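You operate a simulated robot arm through the tools that you are given. There is no shell and no other tool.

You are at the controls of a simulated robot arm. One attempt, no reset.

Task
Prove the red stop button on the control box with the pump running.
Fine: switch on, start, hit the stop, try the green pump button, free the stop and switch off.

The check looks at the end state, three seconds after you hand in, the way a careful person would. Anything else that was tipped, shoved, dropped, spilled or broken makes it a failure.

Robot
A 7-joint arm with a two-finger parallel gripper, fixed in place. Base frame: the origin is on the floor under the middle of its stand, x ahead of it, y to its left, z up. Units: m, rad, N and s.
With the tool pointing down near the work surface it reaches from about 0.38 to 0.88 m from the base axis. Its first joint turns from -0.297 to 2.199 rad. Payload 1.57 kg.
The tool frame sits at the grasp point between the pads (the TCP): z along the fingers, y along the line on which they close. The tips reach 0.03 m beyond it. The gripper opens to 0.08 m. The fingers are 0.017 m wide and 0.012 m thick; the gripper's body (0.04 by 0.082 m) begins 0.08 m behind the TCP.
Orientation is that of the tool frame in the base frame, as a unit quaternion [x, y, z, w]. With the fingers straight down and closing along the base's y, the tool's x points along the base's -x, its y along +y and its z along -z.

Tools
- The arm moves only by the tool step_arm. Its argument "commands" is a list of rows, each a list of 7 numbers: the shift along the base's x, y, z in m, then the turn, a rotation vector about the base's x, y, z in rad, then the gripper command, from -1 (fully open) to 1 (shut), values between in proportion. In form: [[tx, ty, tz, ax, ay, az, fingers], ...]. A call has 1 to 20 rows; each row shifts and turns the commanded pose from where the row before left it. Each row takes 0.2 s and may step no farther than 0.05 m and 0.15 rad from the row before; otherwise, or with a gripper value out of range, the whole call is refused. Where a pose cannot be reached the arm comes as near as it can. A force on the tool above 90 N (or 10 N above the force at the start of the call, whichever is more), or a blocked arm, ends the call early, and 0.2 s more pass. Each finger travels about 0.045 m/s and halts on what it meets, pressing with about 40 N; the grip force reading is that of the motor and also rises with nothing between the fingers. The clock runs only during rows and for 0.2 s after the last one: add rows that do not move to give the fingers time. It gives the time, the measured TCP pose, the force on the tool (base axes), the opening and the grip force at its end, in the units of the frame above (readings bear some noise), with the torque about the TCP (base axes, N m) and any sound that the robot's microphone picked up.
- Cameras (640 x 400 px; columns grow to the right, rows downward): "scene" is fixed at [0.0513, -0.5013, 1.4054]; the picture's right is [0.04, -1.00, 0.00], its down [-0.68, -0.02, -0.73] and it looks along [0.73, 0.03, -0.68] (base axes); focal length 373 px, centre (320, 200). "wrist" rides on the gripper at [0.072, -0.006, -0.122] in the tool frame; the picture's right is [0.09, 1.00, 0.00], its down [-0.84, 0.08, -0.54] and it looks along [-0.54, 0.05, 0.84] (tool axes); focal length 238 px, centre (320, 200). There is no depth. A picture from a camera that has moved, and an enlarged one, comes with that camera's place and axes in the base frame and with its lens.
- grab_frame(camera): a new picture of that camera. It takes no simulated time.
- raise_lower(by): slides the trunk up (or, below 0, down) by that many m; the arm rides with it, the base frame stays. It gives what a move gives, with no picture.
- close_up(camera, box): a new picture of the part [left, top, right, bottom] of that camera's present view, enlarged. It takes no simulated time.
- job_done(): hands the job in; it is judged then, once.

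Places have to be worked out from the pictures, the camera data and where the tool is seen. Open the gripper and draw the arm clear of the work before you hand the job in, unless the task says otherwise.

The tools are called after "Request:" as a command line: name --pt "numbers of a row" for each row, then --argument value for the rest, lists and objects as JSON in quotes. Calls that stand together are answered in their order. step_arm: Moves the arm, as the interface text tells. Its arguments: {"type":"object","properties":{"commands":{"type":"array","items":{"type":"array","items":{"type":"number"}}}},"required":["commands"]} The other tools are called the same way: raise_lower (by) moves the trunk up or down; grab_frame (camera) takes a picture; close_up (camera, box) takes an enlarged picture of a part of a camera's view; job_done () hands the job in.

At the start:

```text
time_s: 0.0
tool_pos: [0.7078, -0.0367, 0.9887]
orientation: [0.0, 1.0, 0.0, 0.0]
contact_force: [-0.1, 0.2, -0.6]
wrist_torque: [-0.01, -0.04, 0.0]
width: 0.0798
grip_force: 0.0
trunk travel left (down, up): [-0.575, 0.215]
```

scene: 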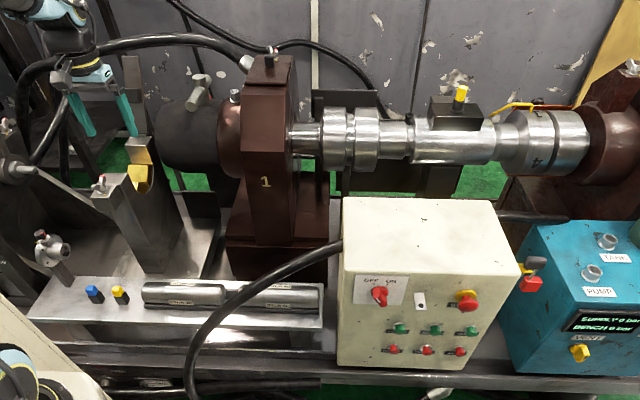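
wrist: 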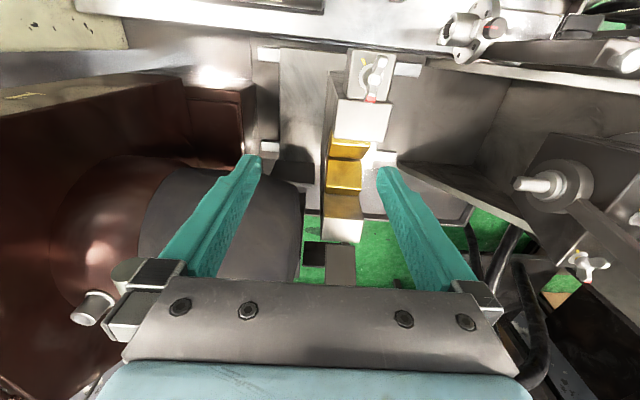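

The scene shows a cream control box with a rotary OFF/ON switch, a red stop with yellow collar, and green/red button pairs. I'll look closer to read the labels.

Request:
close_up --camera "scene" --box '[330, 250, 530, 375]'

Request:
close_up --camera "scene" --box '[340, 260, 440, 322]'

Request:
close_up --camera "scene" --box '[370, 310, 490, 372]'

Request:
close_up --camera "scene" --box '[500, 220, 640, 375]'

```text
3.20 times, centred on (430, 312) of scene
camera zoom: at [0.0513, -0.5013, 1.4054], right [0.04, -1.0, 0.0], down [-0.68, -0.02, -0.73], along [0.73, 0.03, -0.68], focal length 1193 px, centre (-32, -160)
```

zoom: 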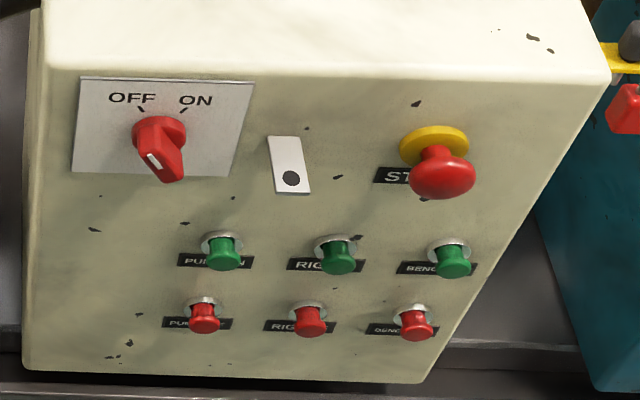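

```text
6.40 times, centred on (390, 291) of scene
camera zoom: at [0.0513, -0.5013, 1.4054], right [0.04, -1.0, 0.0], down [-0.68, -0.02, -0.73], along [0.73, 0.03, -0.68], focal length 2385 px, centre (-128, -382)
```

zoom: 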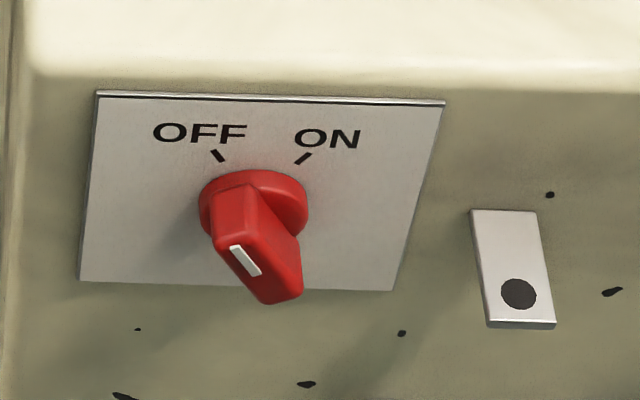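

```text
5.33 times, centred on (430, 341) of scene
camera zoom: at [0.0513, -0.5013, 1.4054], right [0.04, -1.0, 0.0], down [-0.68, -0.02, -0.73], along [0.73, 0.03, -0.68], focal length 1988 px, centre (-267, -552)
```

zoom: 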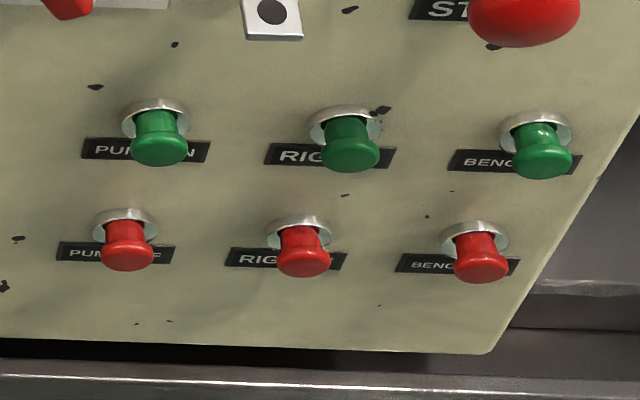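

```text
2.58 times, centred on (570, 298) of scene
camera zoom: at [0.0513, -0.5013, 1.4054], right [0.04, -1.0, 0.0], down [-0.68, -0.02, -0.73], along [0.73, 0.03, -0.68], focal length 962 px, centre (-325, -52)
```

zoom: 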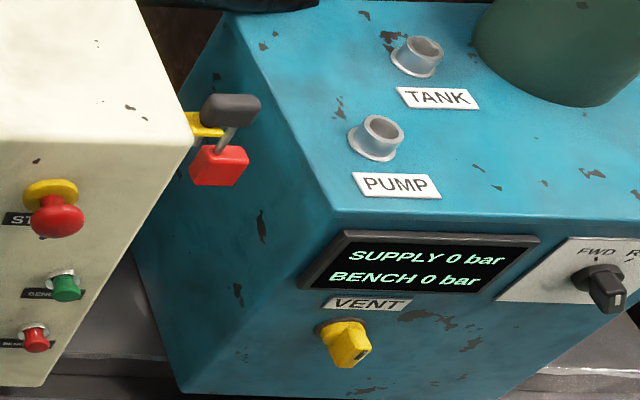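

The buttons read PUMP / RIG / BENCH with ON (green) above and OFF (red) below, and the switch points to OFF. The blue unit's display shows SUPPLY 0 bar and BENCH 0 bar. I'll get a better look at the display, the arm and what surrounds the box before moving.

Request:
close_up --camera "scene" --box '[0, 240, 200, 400]'

Request:
close_up --camera "scene" --box '[180, 180, 380, 400]'

Request:
close_up --camera "scene" --box '[440, 280, 490, 320]'

Request:
close_up --camera "scene" --box '[0, 0, 200, 220]'

```text
2.50 times, centred on (100, 320) of scene
camera zoom: at [0.0513, -0.5013, 1.4054], right [0.04, -1.0, 0.0], down [-0.68, -0.02, -0.73], along [0.73, 0.03, -0.68], focal length 932 px, centre (870, -100)
```

zoom: 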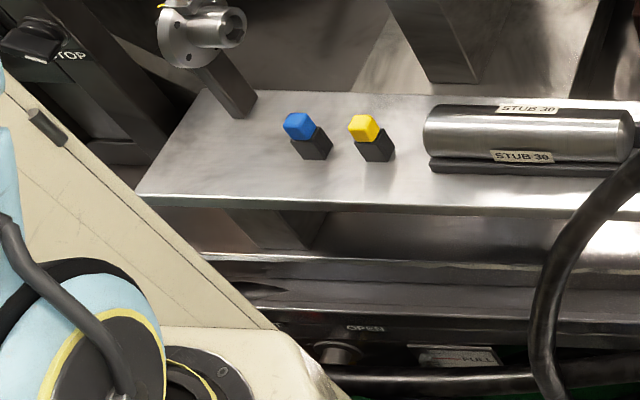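

```text
1.82 times, centred on (280, 290) of scene
camera zoom: at [0.0513, -0.5013, 1.4054], right [0.04, -1.0, 0.0], down [-0.68, -0.02, -0.73], along [0.73, 0.03, -0.68], focal length 678 px, centre (393, 36)
```

zoom: 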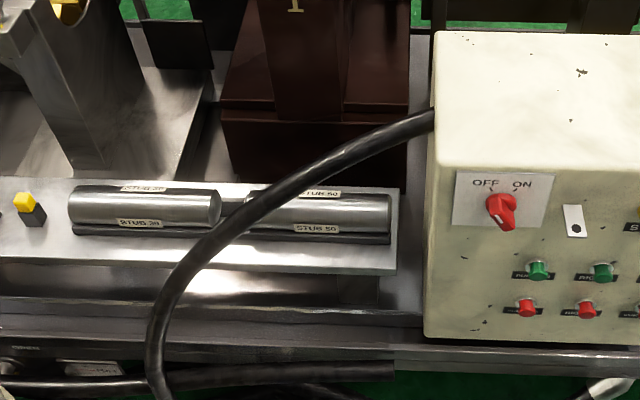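

```text
10.00 times, centred on (465, 300) of scene
camera zoom: at [0.0513, -0.5013, 1.4054], right [0.04, -1.0, 0.0], down [-0.68, -0.02, -0.73], along [0.73, 0.03, -0.68], focal length 3727 px, centre (-1130, -800)
```

zoom: 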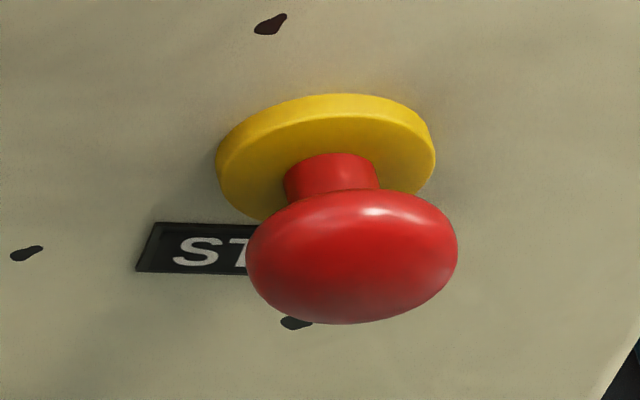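

```text
1.82 times, centred on (100, 110) of scene
camera zoom: at [0.0513, -0.5013, 1.4054], right [0.04, -1.0, 0.0], down [-0.68, -0.02, -0.73], along [0.73, 0.03, -0.68], focal length 678 px, centre (720, 364)
```

zoom: 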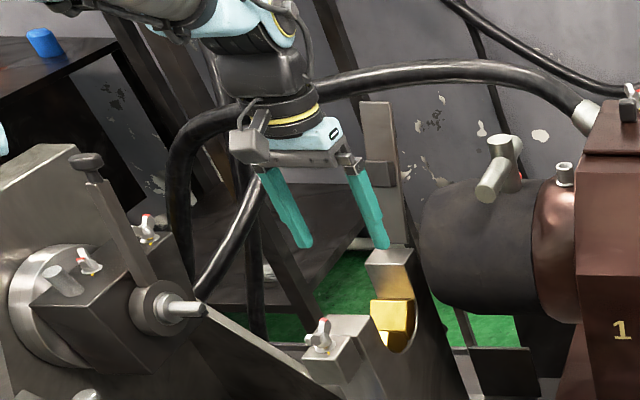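

The tool is clear above the left fixture (wing nut about z 0.87, finger tips 0.96). I'll pull back along -x in free space, then take pictures to triangulate the box.

Request:
step_arm --pt "-0.04 0 0.02 0 0 0 -1" --pt "-0.04 0 0.02 0 0 0 -1" --pt "-0.04 0 0.01 0 0 0 -1" --pt "-0.04 -0.02 0 0 0 0 -1" --pt "-0.04 -0.03 0 0 0 0 -1" --pt "-0.02 -0.04 0 0 0 0 -1"

Request:
grab_frame --camera "scene"

Request:
grab_frame --camera "wrist"

```text
time_s: 1.4
tool_pos: [0.4869, -0.1294, 1.0361]
orientation: [0.0, 1.0, -0.001, -0.001]
contact_force: [0.1, -0.1, -0.1]
wrist_torque: [-0.04, 0.01, -0.01]
width: 0.0801
grip_force: 0.1
trunk travel left (down, up): [-0.575, 0.215]
```

```text
taken
```

scene: 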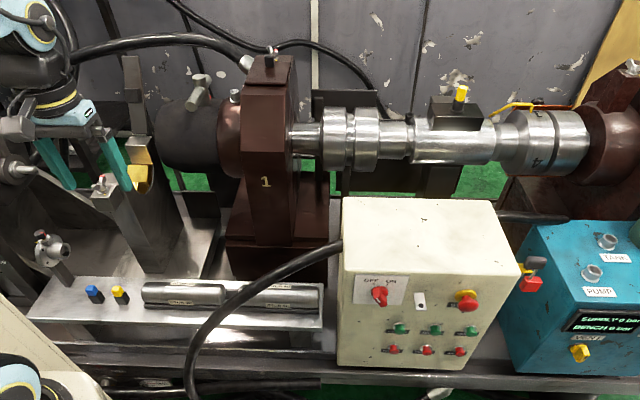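

```text
taken
camera wrist: at [0.4148, -0.136, 1.1567], right [-0.09, 1.0, 0.0], down [0.84, 0.08, 0.54], along [0.54, 0.05, -0.84], focal length 238 px, centre (320, 200)
```

wrist: 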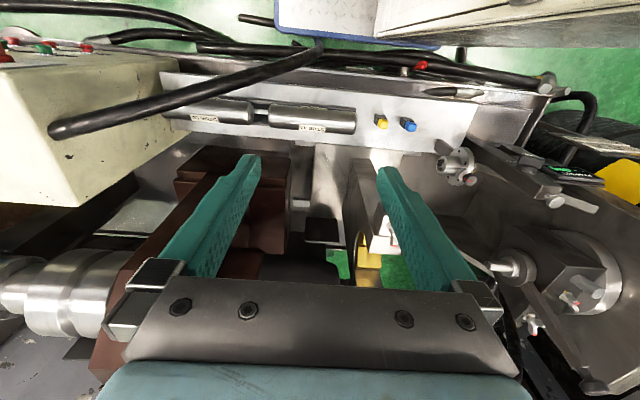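

The box sits at the left of the wrist view. I'll zoom to find matching corner points for triangulation.

Request:
close_up --camera "wrist" --box '[0, 20, 200, 220]'

Request:
close_up --camera "scene" --box '[320, 180, 540, 290]'

Request:
close_up --camera "wrist" --box '[160, 0, 480, 200]'

```text
2.00 times, centred on (100, 120) of wrist
camera zoom: at [0.4148, -0.136, 1.1567], right [-0.09, 1.0, 0.0], down [0.84, 0.08, 0.54], along [0.54, 0.05, -0.84], focal length 477 px, centre (760, 360)
```

zoom: 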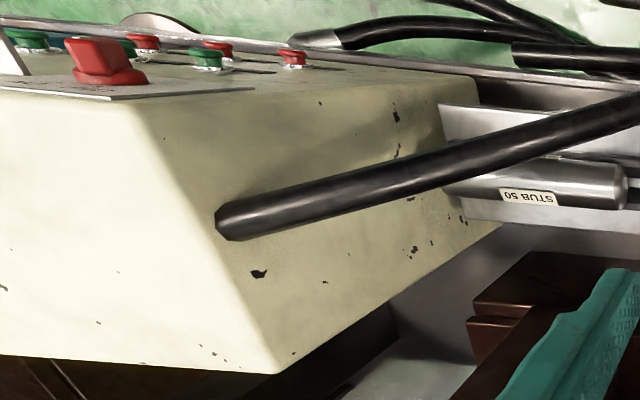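

```text
2.91 times, centred on (430, 235) of scene
camera zoom: at [0.0513, -0.5013, 1.4054], right [0.04, -1.0, 0.0], down [-0.68, -0.02, -0.73], along [0.73, 0.03, -0.68], focal length 1084 px, centre (0, 98)
```

zoom: 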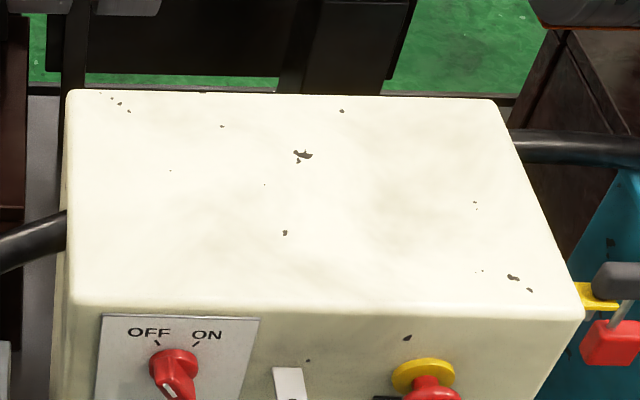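

```text
2.00 times, centred on (320, 100) of wrist
camera zoom: at [0.4148, -0.136, 1.1567], right [-0.09, 1.0, 0.0], down [0.84, 0.08, 0.54], along [0.54, 0.05, -0.84], focal length 477 px, centre (320, 400)
```

zoom: 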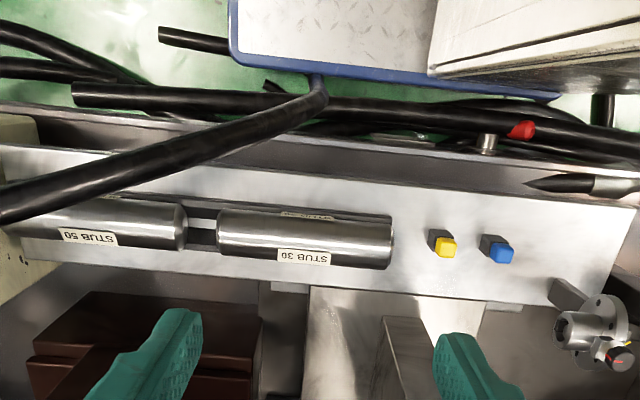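

Triangulation puts the box top at z≈0.825, its front face at x≈0.47 (vertical, facing the robot), spanning y from -0.53 to -0.86; the switch is near (0.47, -0.60, 0.78) and the stop near (0.47, -0.77, 0.775). I'll move in clear air toward the front of the box.

Request:
step_arm --pt "-0.02 -0.04 0 0 0 0 -1" --pt "-0.02 -0.04 0 0 0 0 -1" --pt "-0.02 -0.04 0 0 0 0 -1" --pt "-0.02 -0.04 0 0 0 0 -1" --pt "-0.02 -0.04 0 0 0 0 -1" --pt "-0.02 -0.04 0 0 0 0 -1" --pt "0 -0.04 0 0 0 0 -1" --pt "0 -0.04 0 0 0 0 -1"

Request:
grab_frame --camera "scene"

Request:
grab_frame --camera "wrist"

```text
time_s: 3.2
tool_pos: [0.3661, -0.4456, 1.0361]
orientation: [0.001, 1.0, -0.001, -0.001]
contact_force: [0.6, 1.2, 0.7]
wrist_torque: [0.02, 0.02, 0.01]
width: 0.0798
grip_force: 0.1
trunk travel left (down, up): [-0.575, 0.215]
```

```text
taken
```

scene: 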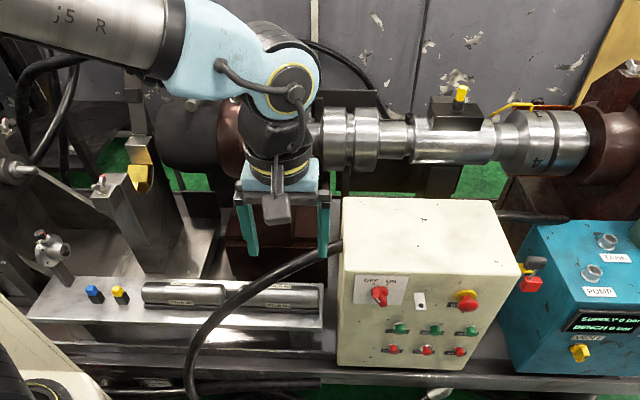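

```text
taken
camera wrist: at [0.2932, -0.4519, 1.1569], right [-0.09, 1.0, 0.0], down [0.84, 0.08, 0.54], along [0.54, 0.05, -0.84], focal length 238 px, centre (320, 200)
```

wrist: 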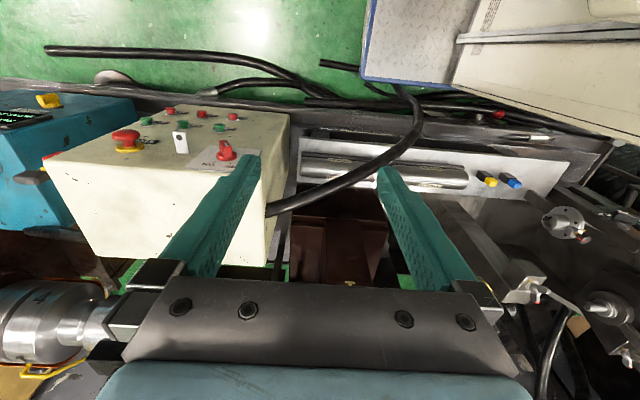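

The arm reaches well. The panel is visible from this viewpoint; I'll zoom to triangulate controls more precisely.

Request:
close_up --camera "wrist" --box '[40, 90, 300, 220]'

Request:
close_up --camera "wrist" --box '[100, 100, 260, 180]'

```text
2.46 times, centred on (170, 155) of wrist
camera zoom: at [0.2932, -0.4519, 1.1569], right [-0.09, 1.0, 0.0], down [0.84, 0.08, 0.54], along [0.54, 0.05, -0.84], focal length 587 px, centre (689, 311)
```

zoom: 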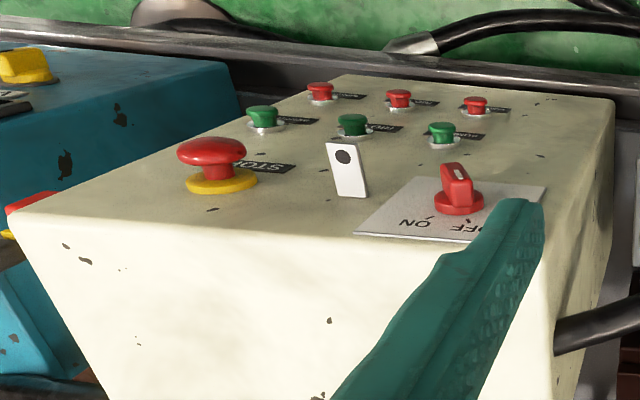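

```text
4.00 times, centred on (180, 140) of wrist
camera zoom: at [0.2932, -0.4519, 1.1569], right [-0.09, 1.0, 0.0], down [0.84, 0.08, 0.54], along [0.54, 0.05, -0.84], focal length 953 px, centre (880, 440)
```

zoom: 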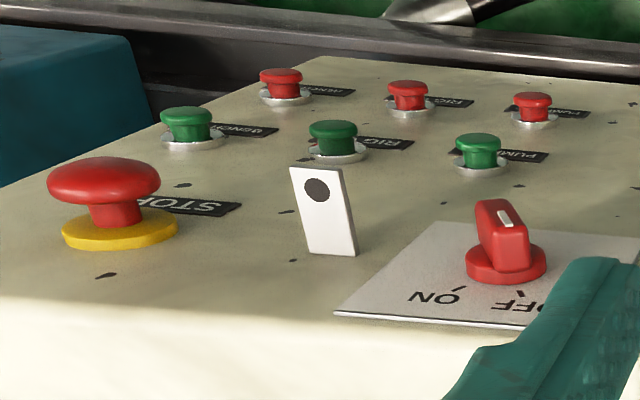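

Knob centre ≈ (0.47, -0.600, 0.77) protruding ~30 mm; stop head ≈ (0.44, -0.769, 0.765), Ø40 mm; PUMP ON ≈ (0.455, -0.657, 0.64); a hasp tab sticks out to x≈0.435 at (y -0.678, z 0.765), which I must avoid. I'll now pitch the tool to point along +x.

Request:
step_arm --pt "-0.01 -0.01 0 0 -0.14 0 -1" --pt "-0.01 -0.01 0 0 -0.14 0 -1" --pt "-0.01 -0.01 0 0 -0.14 0 -1" --pt "-0.01 -0.01 0 0 -0.14 0 -1" --pt "-0.01 -0.01 0 0 -0.14 0 -1" --pt "0 -0.01 0 0 -0.14 0 -1"

Request:
grab_frame --camera "scene"

```text
time_s: 4.6
tool_pos: [0.3178, -0.5061, 1.0388]
orientation: [0.001, 0.913, -0.001, 0.409]
contact_force: [0.4, 1.0, 0.4]
wrist_torque: [0.01, 0.01, -0.04]
width: 0.0799
grip_force: 0.0
trunk travel left (down, up): [-0.575, 0.215]
```

```text
taken
```

scene: 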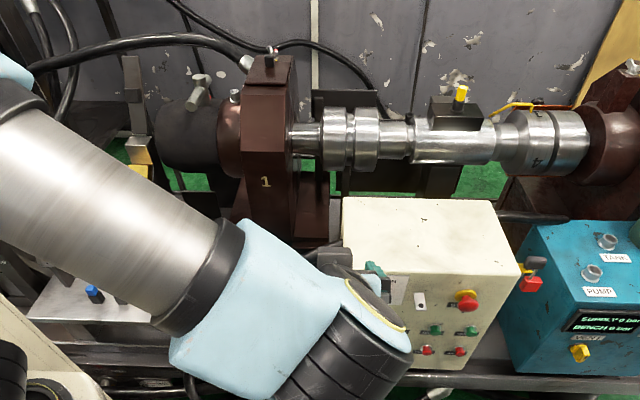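

Rotation is going well with no contact. I'll finish pitching to horizontal.

Request:
step_arm --pt "-0.01 -0.015 0 0 -0.146 0 -1" --pt "-0.01 -0.015 0 0 -0.146 0 -1" --pt "0 -0.015 0 0 -0.146 0 -1" --pt "0 -0.015 0 0 -0.146 0 -1" --pt "0 -0.015 0 0 -0.146 0 -1"

Request:
grab_frame --camera "scene"

Request:
grab_frame --camera "wrist"

```text
time_s: 5.8
tool_pos: [0.2998, -0.58, 1.0395]
orientation: [0.0, 0.707, 0.0, 0.708]
contact_force: [-0.2, -0.1, 0.2]
wrist_torque: [-0.01, 0.04, -0.02]
width: 0.0801
grip_force: 0.1
trunk travel left (down, up): [-0.575, 0.215]
```

```text
taken
```

scene: 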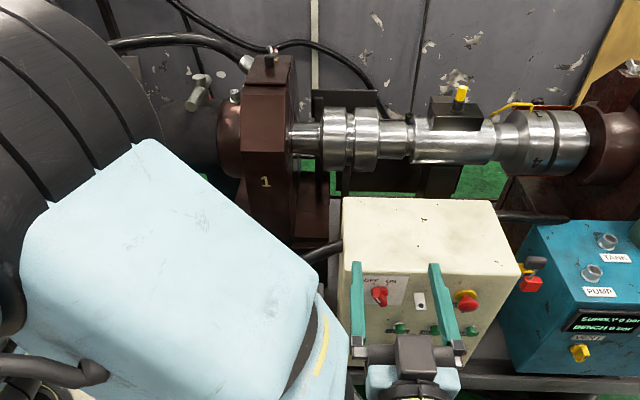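

```text
taken
camera wrist: at [0.1766, -0.5864, 0.9661], right [0.0, 1.0, -0.09], down [-0.54, 0.08, 0.84], along [0.84, 0.05, 0.54], focal length 238 px, centre (320, 200)
```

wrist: 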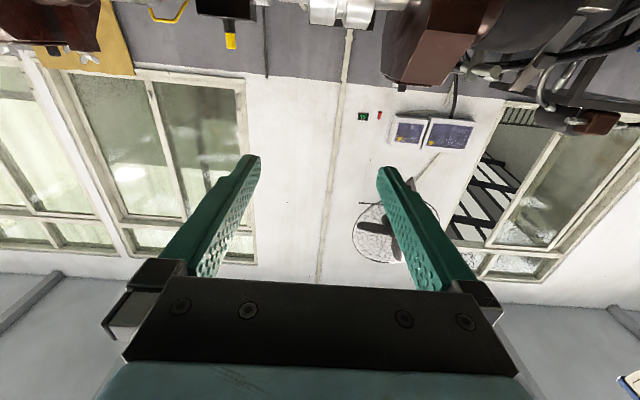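

The tool is level, pointing +x at the panel, with camera below. I'll lower the trunk in stages so the arm shape stays the same while the hand comes down to panel height.

Request:
raise_lower --by -0.1

Request:
grab_frame --camera "scene"

Request:
grab_frame --camera "wrist"

```text
time_s: 7.1
tool_pos: [0.2985, -0.5806, 0.939]
orientation: [0.0, 0.707, 0.0, 0.707]
contact_force: [0.8, 0.1, 0.2]
wrist_torque: [0.01, -0.01, 0.03]
width: 0.08
grip_force: 0.0
trunk travel left (down, up): [-0.475, 0.315]
```

```text
taken
```

scene: 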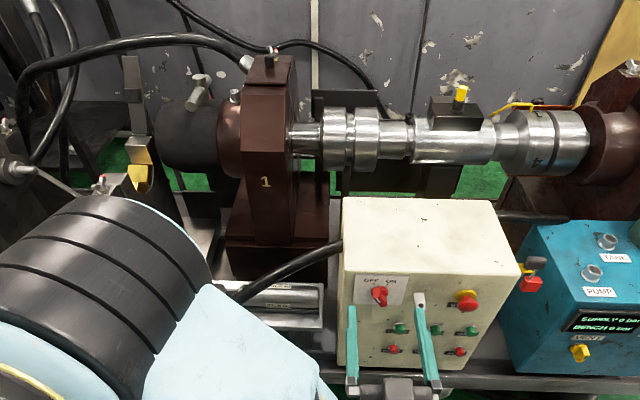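

```text
taken
camera wrist: at [0.1765, -0.5865, 0.866], right [0.0, 1.0, -0.09], down [-0.54, 0.08, 0.84], along [0.84, 0.05, 0.54], focal length 238 px, centre (320, 200)
```

wrist: 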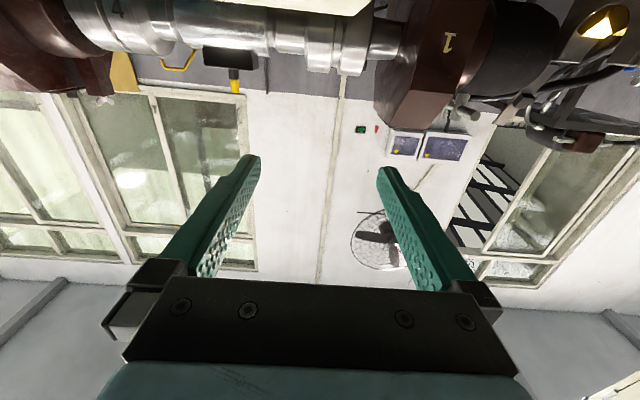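

No contact; the hand is clear in front of the box. I'll lower the trunk further so the TCP is at knob height.

Request:
raise_lower --by -0.165

Request:
grab_frame --camera "scene"

Request:
grab_frame --camera "wrist"

```text
time_s: 9.0
tool_pos: [0.2994, -0.5807, 0.7743]
orientation: [0.0, 0.707, -0.001, 0.707]
contact_force: [0.9, 0.0, 0.2]
wrist_torque: [0.0, 0.01, 0.0]
width: 0.08
grip_force: 0.1
trunk travel left (down, up): [-0.31, 0.48]
```

```text
taken
```

scene: 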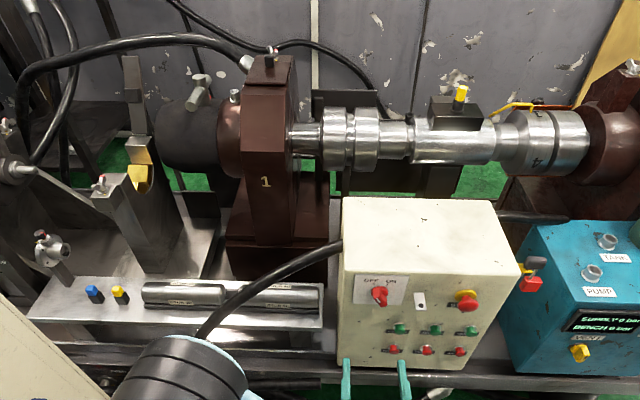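

```text
taken
camera wrist: at [0.1765, -0.5865, 0.701], right [0.0, 1.0, -0.09], down [-0.54, 0.08, 0.84], along [0.84, 0.05, 0.54], focal length 238 px, centre (320, 200)
```

wrist: 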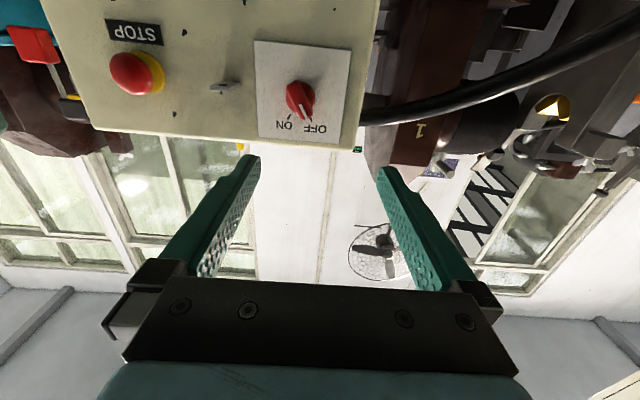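

The wrist camera now sees the panel (upside-down). I'll zoom on the knob to measure its position and blade angle.

Request:
close_up --camera "wrist" --box '[240, 30, 370, 150]'

Request:
close_up --camera "wrist" --box '[50, 0, 380, 160]'

Request:
close_up --camera "scene" --box '[100, 220, 420, 400]'

```text
3.33 times, centred on (305, 90) of wrist
camera zoom: at [0.1765, -0.5865, 0.701], right [0.0, 1.0, -0.09], down [-0.54, 0.08, 0.84], along [0.84, 0.05, 0.54], focal length 794 px, centre (370, 567)
```

zoom: 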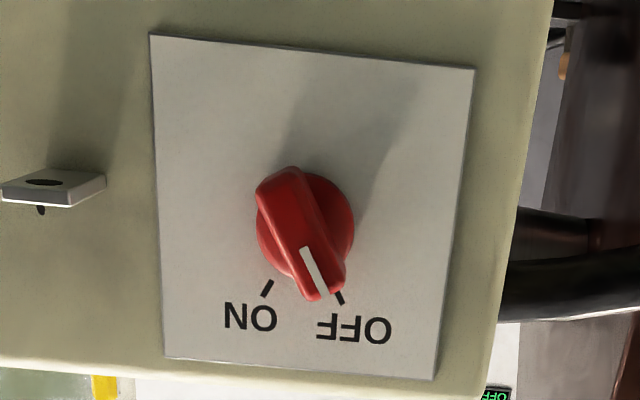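

```text
1.94 times, centred on (215, 80) of wrist
camera zoom: at [0.1765, -0.5865, 0.701], right [0.0, 1.0, -0.09], down [-0.54, 0.08, 0.84], along [0.84, 0.05, 0.54], focal length 462 px, centre (524, 433)
```

zoom: 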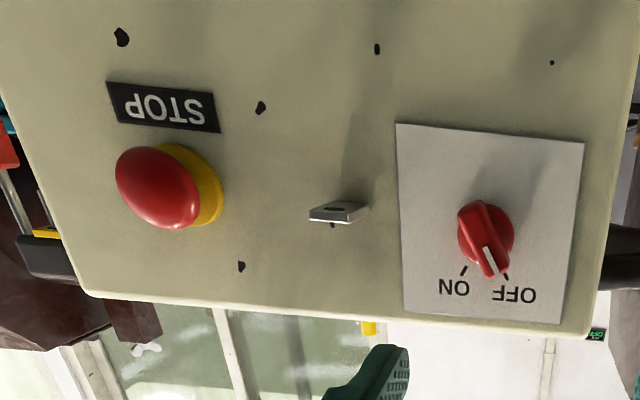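

```text
2.00 times, centred on (260, 310) of scene
camera zoom: at [0.0513, -0.5013, 1.4054], right [0.04, -1.0, 0.0], down [-0.68, -0.02, -0.73], along [0.73, 0.03, -0.68], focal length 745 px, centre (440, -20)
```

zoom: 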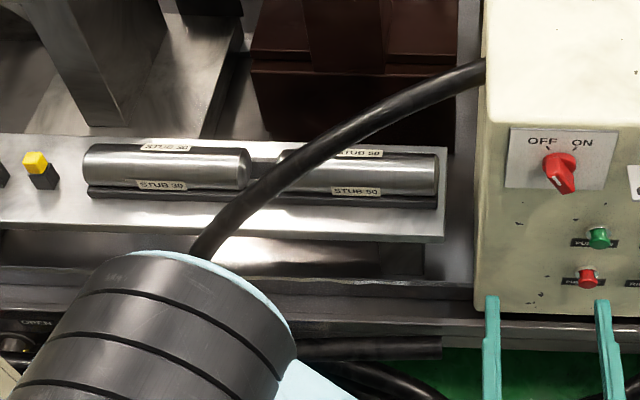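

Combining this view with the scene camera: face x≈0.486, knob axis at (y -0.604, z 0.755), knob front x≈0.456, blade tilted about 30° toward OFF, with the ON tick 30° the other side. I'll roll the hand -30° about x to match the blade and approach to just in front of it.

Request:
step_arm --pt "0.015 -0.006 -0.005 -0.131 0 0 -1" --pt "0.015 -0.006 -0.005 -0.131 0 0 -1" --pt "0.015 -0.006 -0.005 -0.131 0 0 -1" --pt "0.015 -0.005 -0.004 -0.131 0 0 -1" --pt "0 0 0 0 0 0 -1"

Request:
grab_frame --camera "wrist"

Request:
grab_frame --camera "scene"

```text
time_s: 10.2
tool_pos: [0.3489, -0.6025, 0.7509]
orientation: [-0.146, 0.694, -0.135, 0.692]
contact_force: [0.3, 0.2, -0.5]
wrist_torque: [0.05, 0.04, 0.02]
width: 0.0799
grip_force: 0.1
out of reach, approached as far as the arm can: row 4
trunk travel left (down, up): [-0.31, 0.48]
```

```text
taken
camera wrist: at [0.2268, -0.6371, 0.686], right [-0.01, 0.88, -0.47], down [-0.54, 0.39, 0.74], along [0.84, 0.27, 0.47], focal length 238 px, centre (320, 200)
```

wrist: 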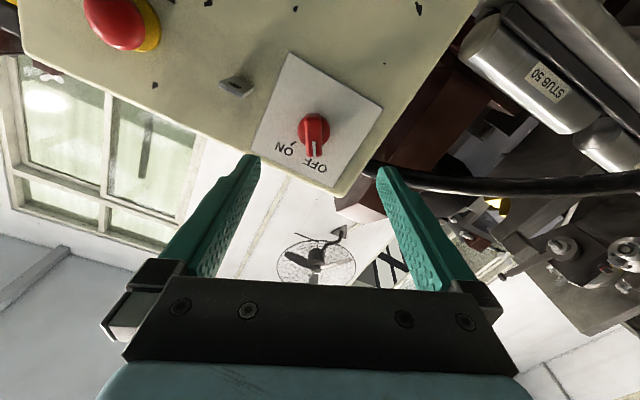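

```text
taken
```

scene: 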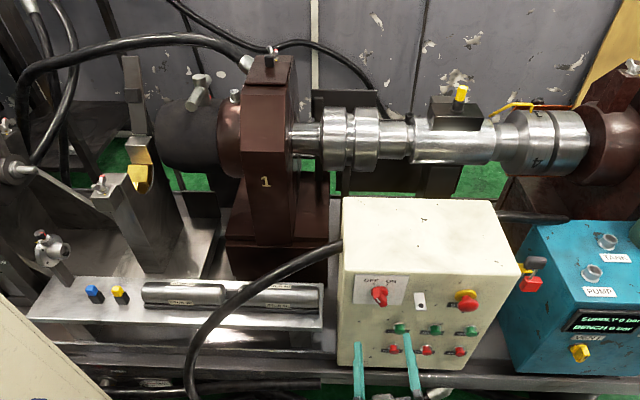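

Row 4 hit a joint limit: roll reached only about -23° and position is ~1 cm short. I'll back the roll off a bit to see what the arm tracks, so I can understand the limit.

Request:
step_arm --pt "0 0 0 0.131 0 0 -1" --pt "0 0 0 0 0 0 -1"

```text
time_s: 10.8
tool_pos: [0.3491, -0.6015, 0.7504]
orientation: [-0.099, 0.701, -0.09, 0.701]
contact_force: [-0.9, 0.1, 0.1]
wrist_torque: [-0.01, -0.03, 0.02]
width: 0.0801
grip_force: 0.0
trunk travel left (down, up): [-0.31, 0.48]
```

The command resets to the achieved pose. Now test forward reach at this roll: advance in x with a small correction to knob height.

Request:
step_arm --pt "0.015 0 0.002 0 0 0 -1" --pt "0.015 0 0.002 0 0 0 -1" --pt "0.015 0 0.001 0 0 0 -1" --pt "0 0 0 0 0 0 -1"

Request:
grab_frame --camera "wrist"

Request:
grab_frame --camera "scene"

```text
time_s: 11.8
tool_pos: [0.3942, -0.6009, 0.7552]
orientation: [-0.1, 0.701, -0.09, 0.7]
contact_force: [0.3, 0.1, 0.2]
wrist_torque: [0.01, -0.02, 0.03]
width: 0.0801
grip_force: 0.1
trunk travel left (down, up): [-0.31, 0.48]
```

```text
taken
camera wrist: at [0.2715, -0.6278, 0.6859], right [-0.01, 0.94, -0.35], down [-0.54, 0.29, 0.79], along [0.84, 0.2, 0.51], focal length 238 px, centre (320, 200)
```

wrist: 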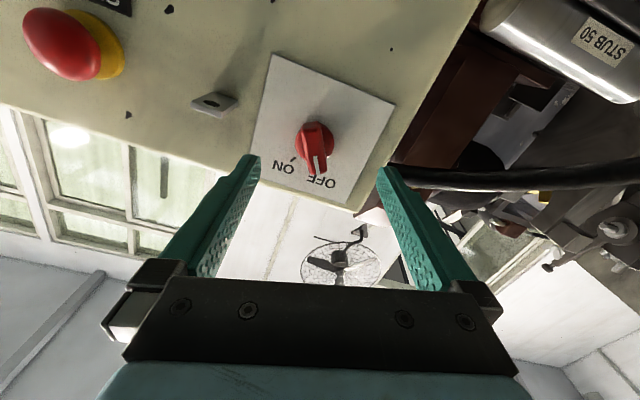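

```text
taken
```

scene: 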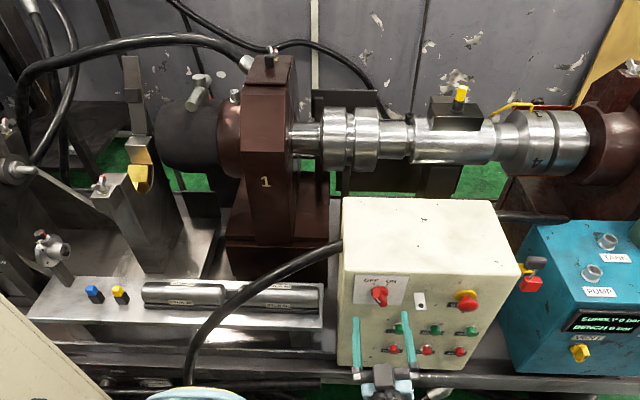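

Forward reach is fine here. I'll try rolling another -0.15 at this place to see if -23..-30° is reachable nearer the panel.

Request:
step_arm --pt "0 -0.002 0 -0.13 0 0 -1" --pt "0 0 0 -0.126 0 0 -1" --pt "0 0 0 0 0 0 -1"

Request:
grab_frame --camera "wrist"

```text
time_s: 12.6
tool_pos: [0.3899, -0.6046, 0.7657]
orientation: [-0.164, 0.69, -0.149, 0.689]
contact_force: [0.1, -0.6, -1.6]
wrist_torque: [0.04, 0.0, 0.0]
width: 0.08
grip_force: 0.1
out of reach, approached as far as the arm can: row 2
trunk travel left (down, up): [-0.31, 0.48]
```

```text
taken
camera wrist: at [0.2684, -0.6442, 0.7021], right [-0.02, 0.86, -0.52], down [-0.55, 0.42, 0.72], along [0.84, 0.3, 0.46], focal length 238 px, centre (320, 200)
```

wrist: 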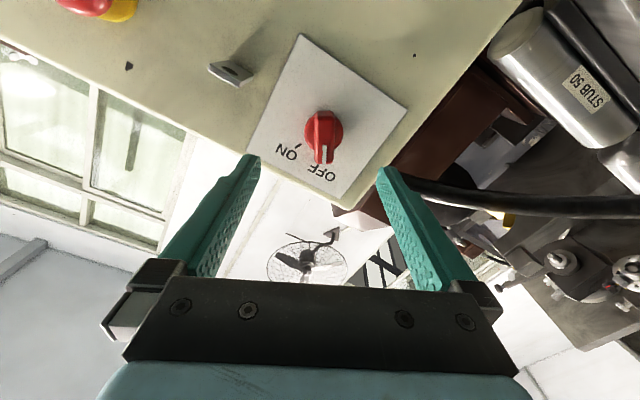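

Roll reached -25.6° while z drifted up a centimetre, which hints that a higher hand relative to the shoulder helps. I'll lower the trunk and raise the hand with the arm to gain roll range; the tips are still 3+ cm off everything on the panel.

Request:
step_arm --pt "-0.03 0 0 0.08 0 0 -1" --pt "-0.02 0 0 0.08 0 0 -1" --pt "0 0 0 0 0 0 -1"

Request:
raise_lower --by -0.12

Request:
step_arm --pt "0 0 0.03 0 0 0 -1" --pt "0 0 0.03 0 0 0 -1" --pt "0 0 0.03 0 0 0 -1" --pt "0 0 0.02 0 0 0 -1" --pt "0 0 0 0 0 0 -1"

Request:
grab_frame --camera "scene"

```text
time_s: 13.4
tool_pos: [0.3406, -0.6046, 0.7644]
orientation: [-0.108, 0.699, -0.094, 0.7]
contact_force: [0.0, 0.4, -0.4]
wrist_torque: [0.02, 0.04, -0.03]
width: 0.08
grip_force: 0.2
trunk travel left (down, up): [-0.31, 0.48]
```

```text
time_s: 14.9
tool_pos: [0.3404, -0.6047, 0.6458]
orientation: [-0.11, 0.699, -0.092, 0.7]
contact_force: [0.9, -0.8, -0.1]
wrist_torque: [0.02, 0.0, 0.03]
width: 0.0797
grip_force: 0.1
trunk travel left (down, up): [-0.19, 0.6]
```

```text
time_s: 16.1
tool_pos: [0.341, -0.6044, 0.7548]
orientation: [-0.109, 0.7, -0.095, 0.7]
contact_force: [-0.4, 0.7, 0.0]
wrist_torque: [-0.02, 0.03, 0.03]
width: 0.08
grip_force: 0.1
trunk travel left (down, up): [-0.19, 0.6]
```

```text
taken
```

scene: 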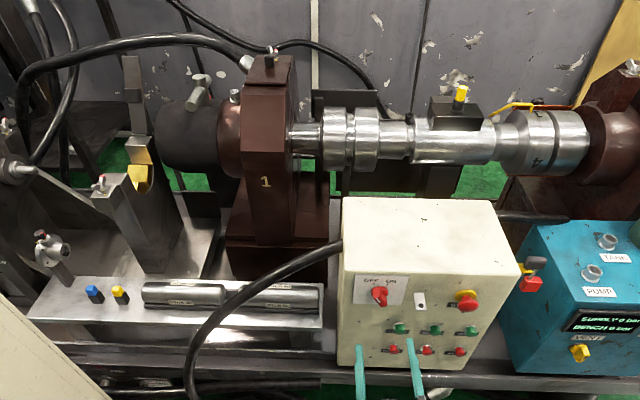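

The hand is back at knob height with the trunk lower. Testing the roll toward -30° again from here.

Request:
step_arm --pt "0 0 0 -0.12 0 0 -1" --pt "0 0 0 -0.12 0 0 -1" --pt "0 0 0 0 0 0 -1"

```text
time_s: 16.9
tool_pos: [0.3394, -0.6052, 0.755]
orientation: [-0.192, 0.683, -0.178, 0.682]
contact_force: [-0.6, 0.5, -0.4]
wrist_torque: [0.04, 0.0, -0.03]
width: 0.0801
grip_force: 0.0
trunk travel left (down, up): [-0.19, 0.6]
```

Roll -30° is now reachable. I'll straighten the tiny 1° yaw and advance to just in front of the knob, then check alignment.

Request:
step_arm --pt "0.02 0 0 0 -0.005 -0.018 -1" --pt "0.02 0 0 0 0 0 -1" --pt "0.02 0 0 0 0 0 -1" --pt "0 0 0 0 0 0 -1"

Request:
grab_frame --camera "wrist"

Request:
close_up --camera "wrist" --box '[240, 80, 400, 200]'

Request:
close_up --camera "scene" --box '[330, 260, 450, 380]'

```text
time_s: 17.9
tool_pos: [0.3994, -0.6079, 0.7539]
orientation: [-0.186, 0.683, -0.185, 0.682]
contact_force: [-0.8, -0.2, 1.0]
wrist_torque: [-0.05, -0.04, -0.03]
width: 0.0799
grip_force: 0.1
trunk travel left (down, up): [-0.19, 0.6]
```

```text
taken
camera wrist: at [0.2772, -0.6491, 0.6944], right [0.0, 0.81, -0.58], down [-0.54, 0.49, 0.68], along [0.84, 0.32, 0.44], focal length 238 px, centre (320, 200)
```

wrist: 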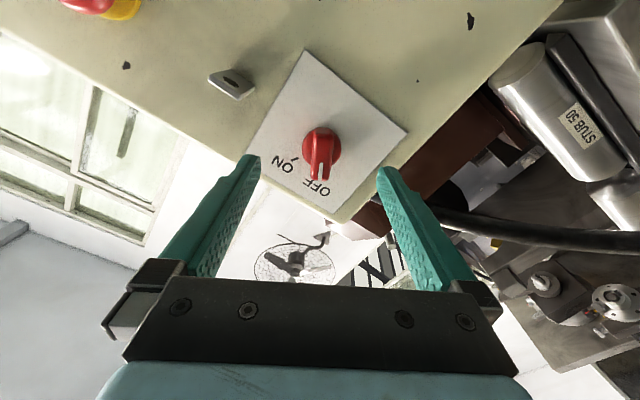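

```text
3.33 times, centred on (320, 140) of wrist
camera zoom: at [0.2772, -0.6491, 0.6944], right [0.0, 0.81, -0.58], down [-0.54, 0.49, 0.68], along [0.84, 0.32, 0.44], focal length 794 px, centre (320, 400)
```

zoom: 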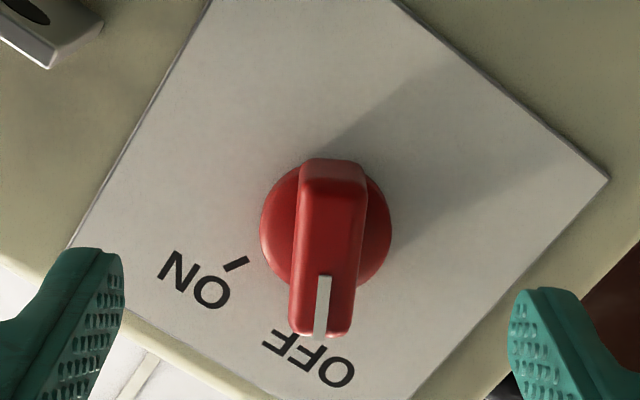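

```text
3.33 times, centred on (390, 320) of scene
camera zoom: at [0.0513, -0.5013, 1.4054], right [0.04, -1.0, 0.0], down [-0.68, -0.02, -0.73], along [0.73, 0.03, -0.68], focal length 1242 px, centre (87, -200)
```

zoom: 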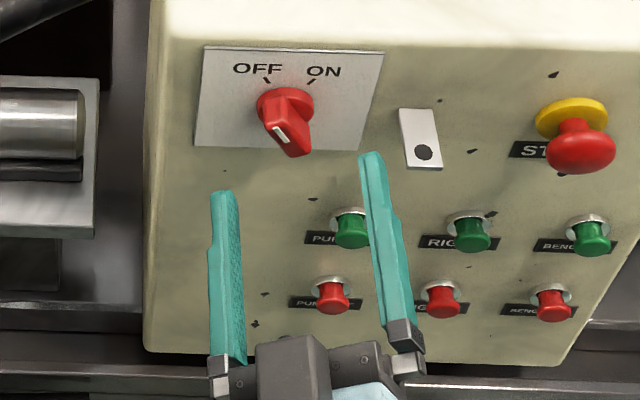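

The blade is parallel to the fingers and within ~1-2 mm of the tool axis. I'll advance so the tips overlap the blade by ~10 mm (TCP x≈0.436), nudging y slightly, and partly close to check.

Request:
step_arm --pt "0.02 0.001 0 0 0 0 -1" --pt "0.017 0 0 0 0 0 -0.5" --pt "0 0 0 0 0 0 -0.2" --pt "0 0 0 0 0 0 -0.2"

Request:
close_up --camera "wrist" --box '[240, 80, 400, 200]'

Request:
close_up --camera "scene" --box '[330, 260, 430, 360]'

```text
time_s: 18.9
tool_pos: [0.4362, -0.6062, 0.755]
orientation: [-0.186, 0.683, -0.184, 0.682]
contact_force: [-0.2, -0.4, -0.2]
wrist_torque: [-0.01, 0.0, 0.0]
width: 0.048
grip_force: 0.0
trunk travel left (down, up): [-0.19, 0.6]
```

```text
3.33 times, centred on (320, 140) of wrist
camera zoom: at [0.314, -0.6471, 0.6951], right [0.0, 0.81, -0.58], down [-0.54, 0.49, 0.68], along [0.84, 0.32, 0.44], focal length 794 px, centre (320, 400)
```

zoom: 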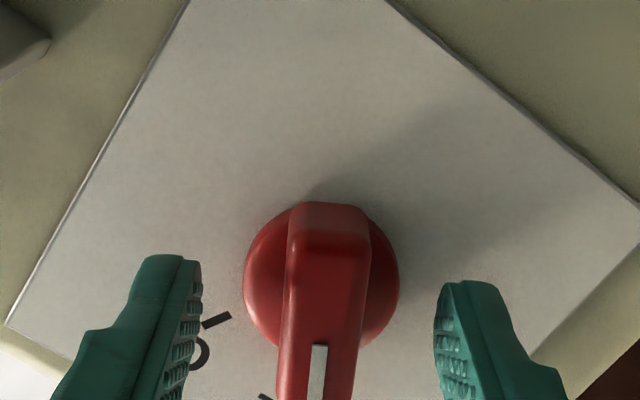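

```text
4.00 times, centred on (380, 310) of scene
camera zoom: at [0.0513, -0.5013, 1.4054], right [0.04, -1.0, 0.0], down [-0.68, -0.02, -0.73], along [0.73, 0.03, -0.68], focal length 1491 px, centre (80, -240)
```

zoom: 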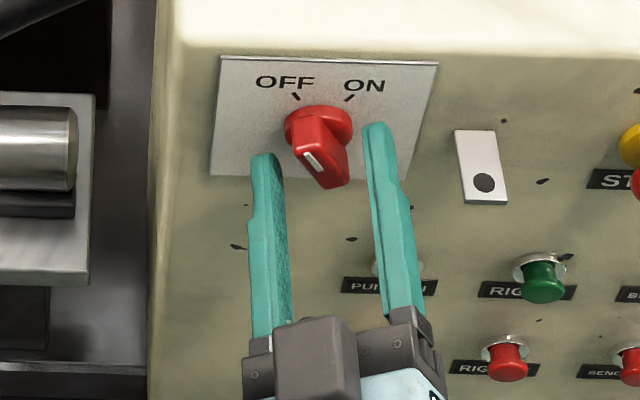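

The fingers straddle the blade evenly. Closing to grip the blade now.

Request:
step_arm --pt "0 0 0 0 0 0 0.3" --pt "0 0 0 0 0 0 1" --pt "0 0 0 0 0 0 1" --pt "0 0 0 0 0 0 1"

Request:
close_up --camera "wrist" --box '[240, 80, 400, 200]'

Request:
close_up --camera "scene" --box '[330, 260, 430, 360]'

```text
time_s: 19.9
tool_pos: [0.4363, -0.6046, 0.755]
orientation: [-0.187, 0.683, -0.183, 0.682]
contact_force: [0.0, 2.5, -1.0]
wrist_torque: [0.06, -0.18, -0.12]
width: 0.0154
grip_force: 31.5
trunk travel left (down, up): [-0.19, 0.6]
```

```text
3.33 times, centred on (320, 140) of wrist
camera zoom: at [0.314, -0.6469, 0.695], right [0.0, 0.81, -0.58], down [-0.54, 0.49, 0.69], along [0.84, 0.32, 0.44], focal length 794 px, centre (320, 400)
```

zoom: 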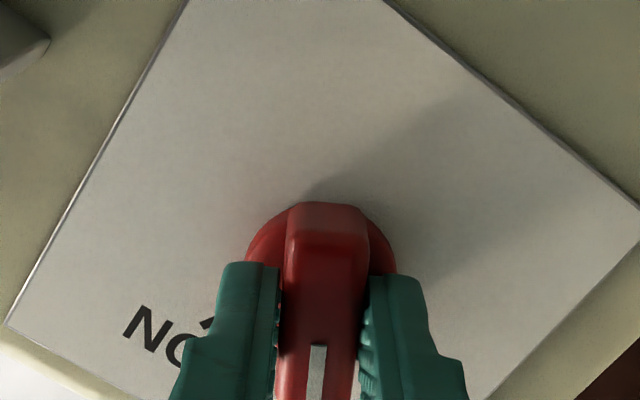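

```text
4.00 times, centred on (380, 310) of scene
camera zoom: at [0.0513, -0.5013, 1.4054], right [0.04, -1.0, 0.0], down [-0.68, -0.02, -0.73], along [0.73, 0.03, -0.68], focal length 1491 px, centre (80, -240)
```

zoom: 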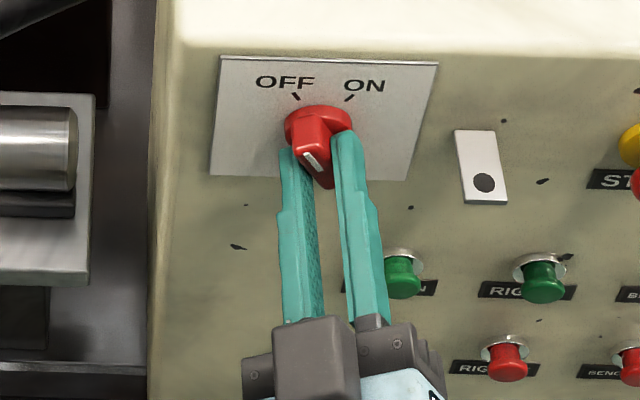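

Gripped (15.4 mm, ~31 N, low side load). Turning clockwise toward ON: first half of the 60°.

Request:
step_arm --pt "0 0 0 0.1 0 0 1" --pt "0 0 0 0.1 0 0 1" --pt "0 0 0 0.1 0 0 1" --pt "0 0 0 0.1 0 0 1" --pt "0 0 0 0.1 0 0 1"

Request:
close_up --camera "scene" --box '[330, 260, 430, 360]'

```text
time_s: 21.1
tool_pos: [0.4359, -0.6052, 0.7548]
orientation: [-0.01, 0.708, -0.008, 0.706]
contact_force: [-12.2, 2.3, -9.2]
wrist_torque: [0.03, 0.47, -0.02]
width: 0.0158
grip_force: 31.7
trunk travel left (down, up): [-0.19, 0.6]
```

```text
4.00 times, centred on (380, 310) of scene
camera zoom: at [0.0513, -0.5013, 1.4054], right [0.04, -1.0, 0.0], down [-0.68, -0.02, -0.73], along [0.73, 0.03, -0.68], focal length 1491 px, centre (80, -240)
```

zoom: 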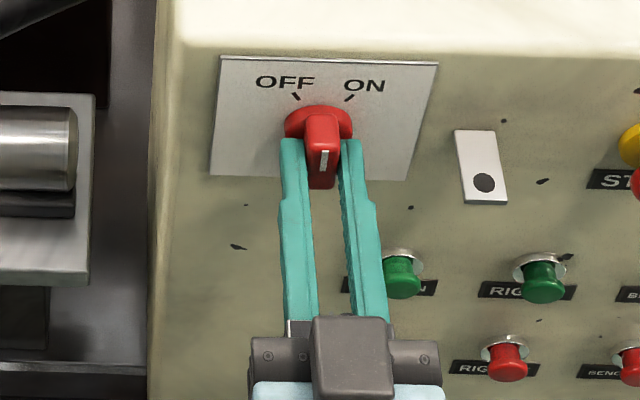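

The knob follows and is now vertical with modest force. Continue the remaining ~31° to ON.

Request:
step_arm --pt "0 0 0 0.1 0 0 1" --pt "0 0 0 0.1 0 0 1" --pt "0 0 0 0.1 0 0 1" --pt "0 0 0 0.1 0 0 1" --pt "0 0 0 0.1 0 0 1" --pt "0 0 0 0.04 0 0 1"

Request:
close_up --camera "scene" --box '[330, 260, 430, 360]'

Request:
close_up --camera "wrist" --box '[200, 60, 440, 220]'

```text
time_s: 22.5
tool_pos: [0.4366, -0.6053, 0.7555]
orientation: [0.178, 0.684, 0.182, 0.684]
contact_force: [-13.8, -0.5, -14.4]
wrist_torque: [0.0, 0.02, -0.47]
width: 0.0157
grip_force: 31.7
trunk travel left (down, up): [-0.19, 0.6]
```

```text
4.00 times, centred on (380, 310) of scene
camera zoom: at [0.0513, -0.5013, 1.4054], right [0.04, -1.0, 0.0], down [-0.68, -0.02, -0.73], along [0.73, 0.03, -0.68], focal length 1491 px, centre (80, -240)
```

zoom: 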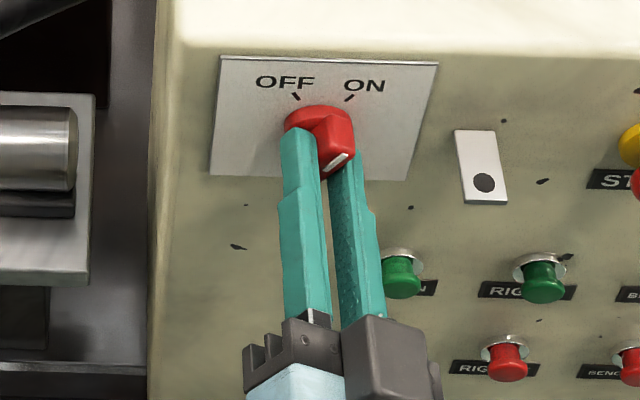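

```text
2.50 times, centred on (320, 140) of wrist
camera zoom: at [0.3146, -0.5754, 0.6879], right [0.0, 0.91, 0.41], down [-0.54, -0.35, 0.77], along [0.84, -0.22, 0.49], focal length 596 px, centre (320, 350)
```

zoom: 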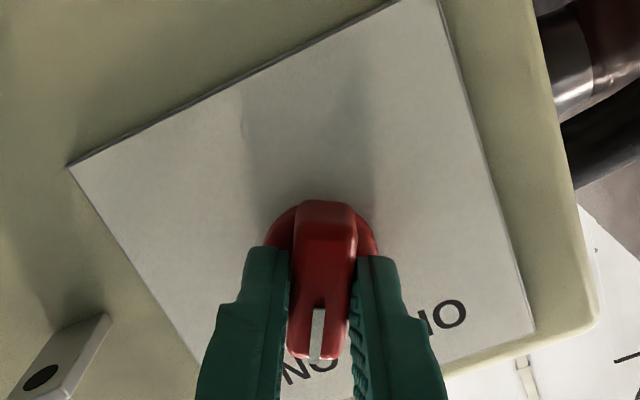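

The knob is at about +29.5° at the ON tick, with no end-stop torque yet. One small extra turn, then release.

Request:
step_arm --pt "0 0 0 0.03 0 0 1" --pt "0 0 0 0 0 0 1"

Request:
close_up --camera "wrist" --box '[200, 60, 440, 220]'

```text
time_s: 23.1
tool_pos: [0.4368, -0.6038, 0.7549]
orientation: [0.189, 0.682, 0.19, 0.681]
contact_force: [-18.1, 0.0, -14.5]
wrist_torque: [-0.29, 0.54, -0.29]
width: 0.0159
grip_force: 31.2
trunk travel left (down, up): [-0.19, 0.6]
```

```text
2.50 times, centred on (320, 140) of wrist
camera zoom: at [0.3147, -0.5736, 0.6888], right [0.0, 0.9, 0.44], down [-0.54, -0.37, 0.76], along [0.84, -0.23, 0.49], focal length 596 px, centre (320, 350)
```

zoom: 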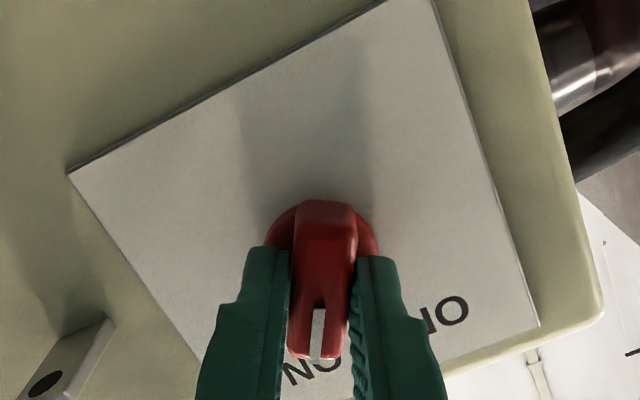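

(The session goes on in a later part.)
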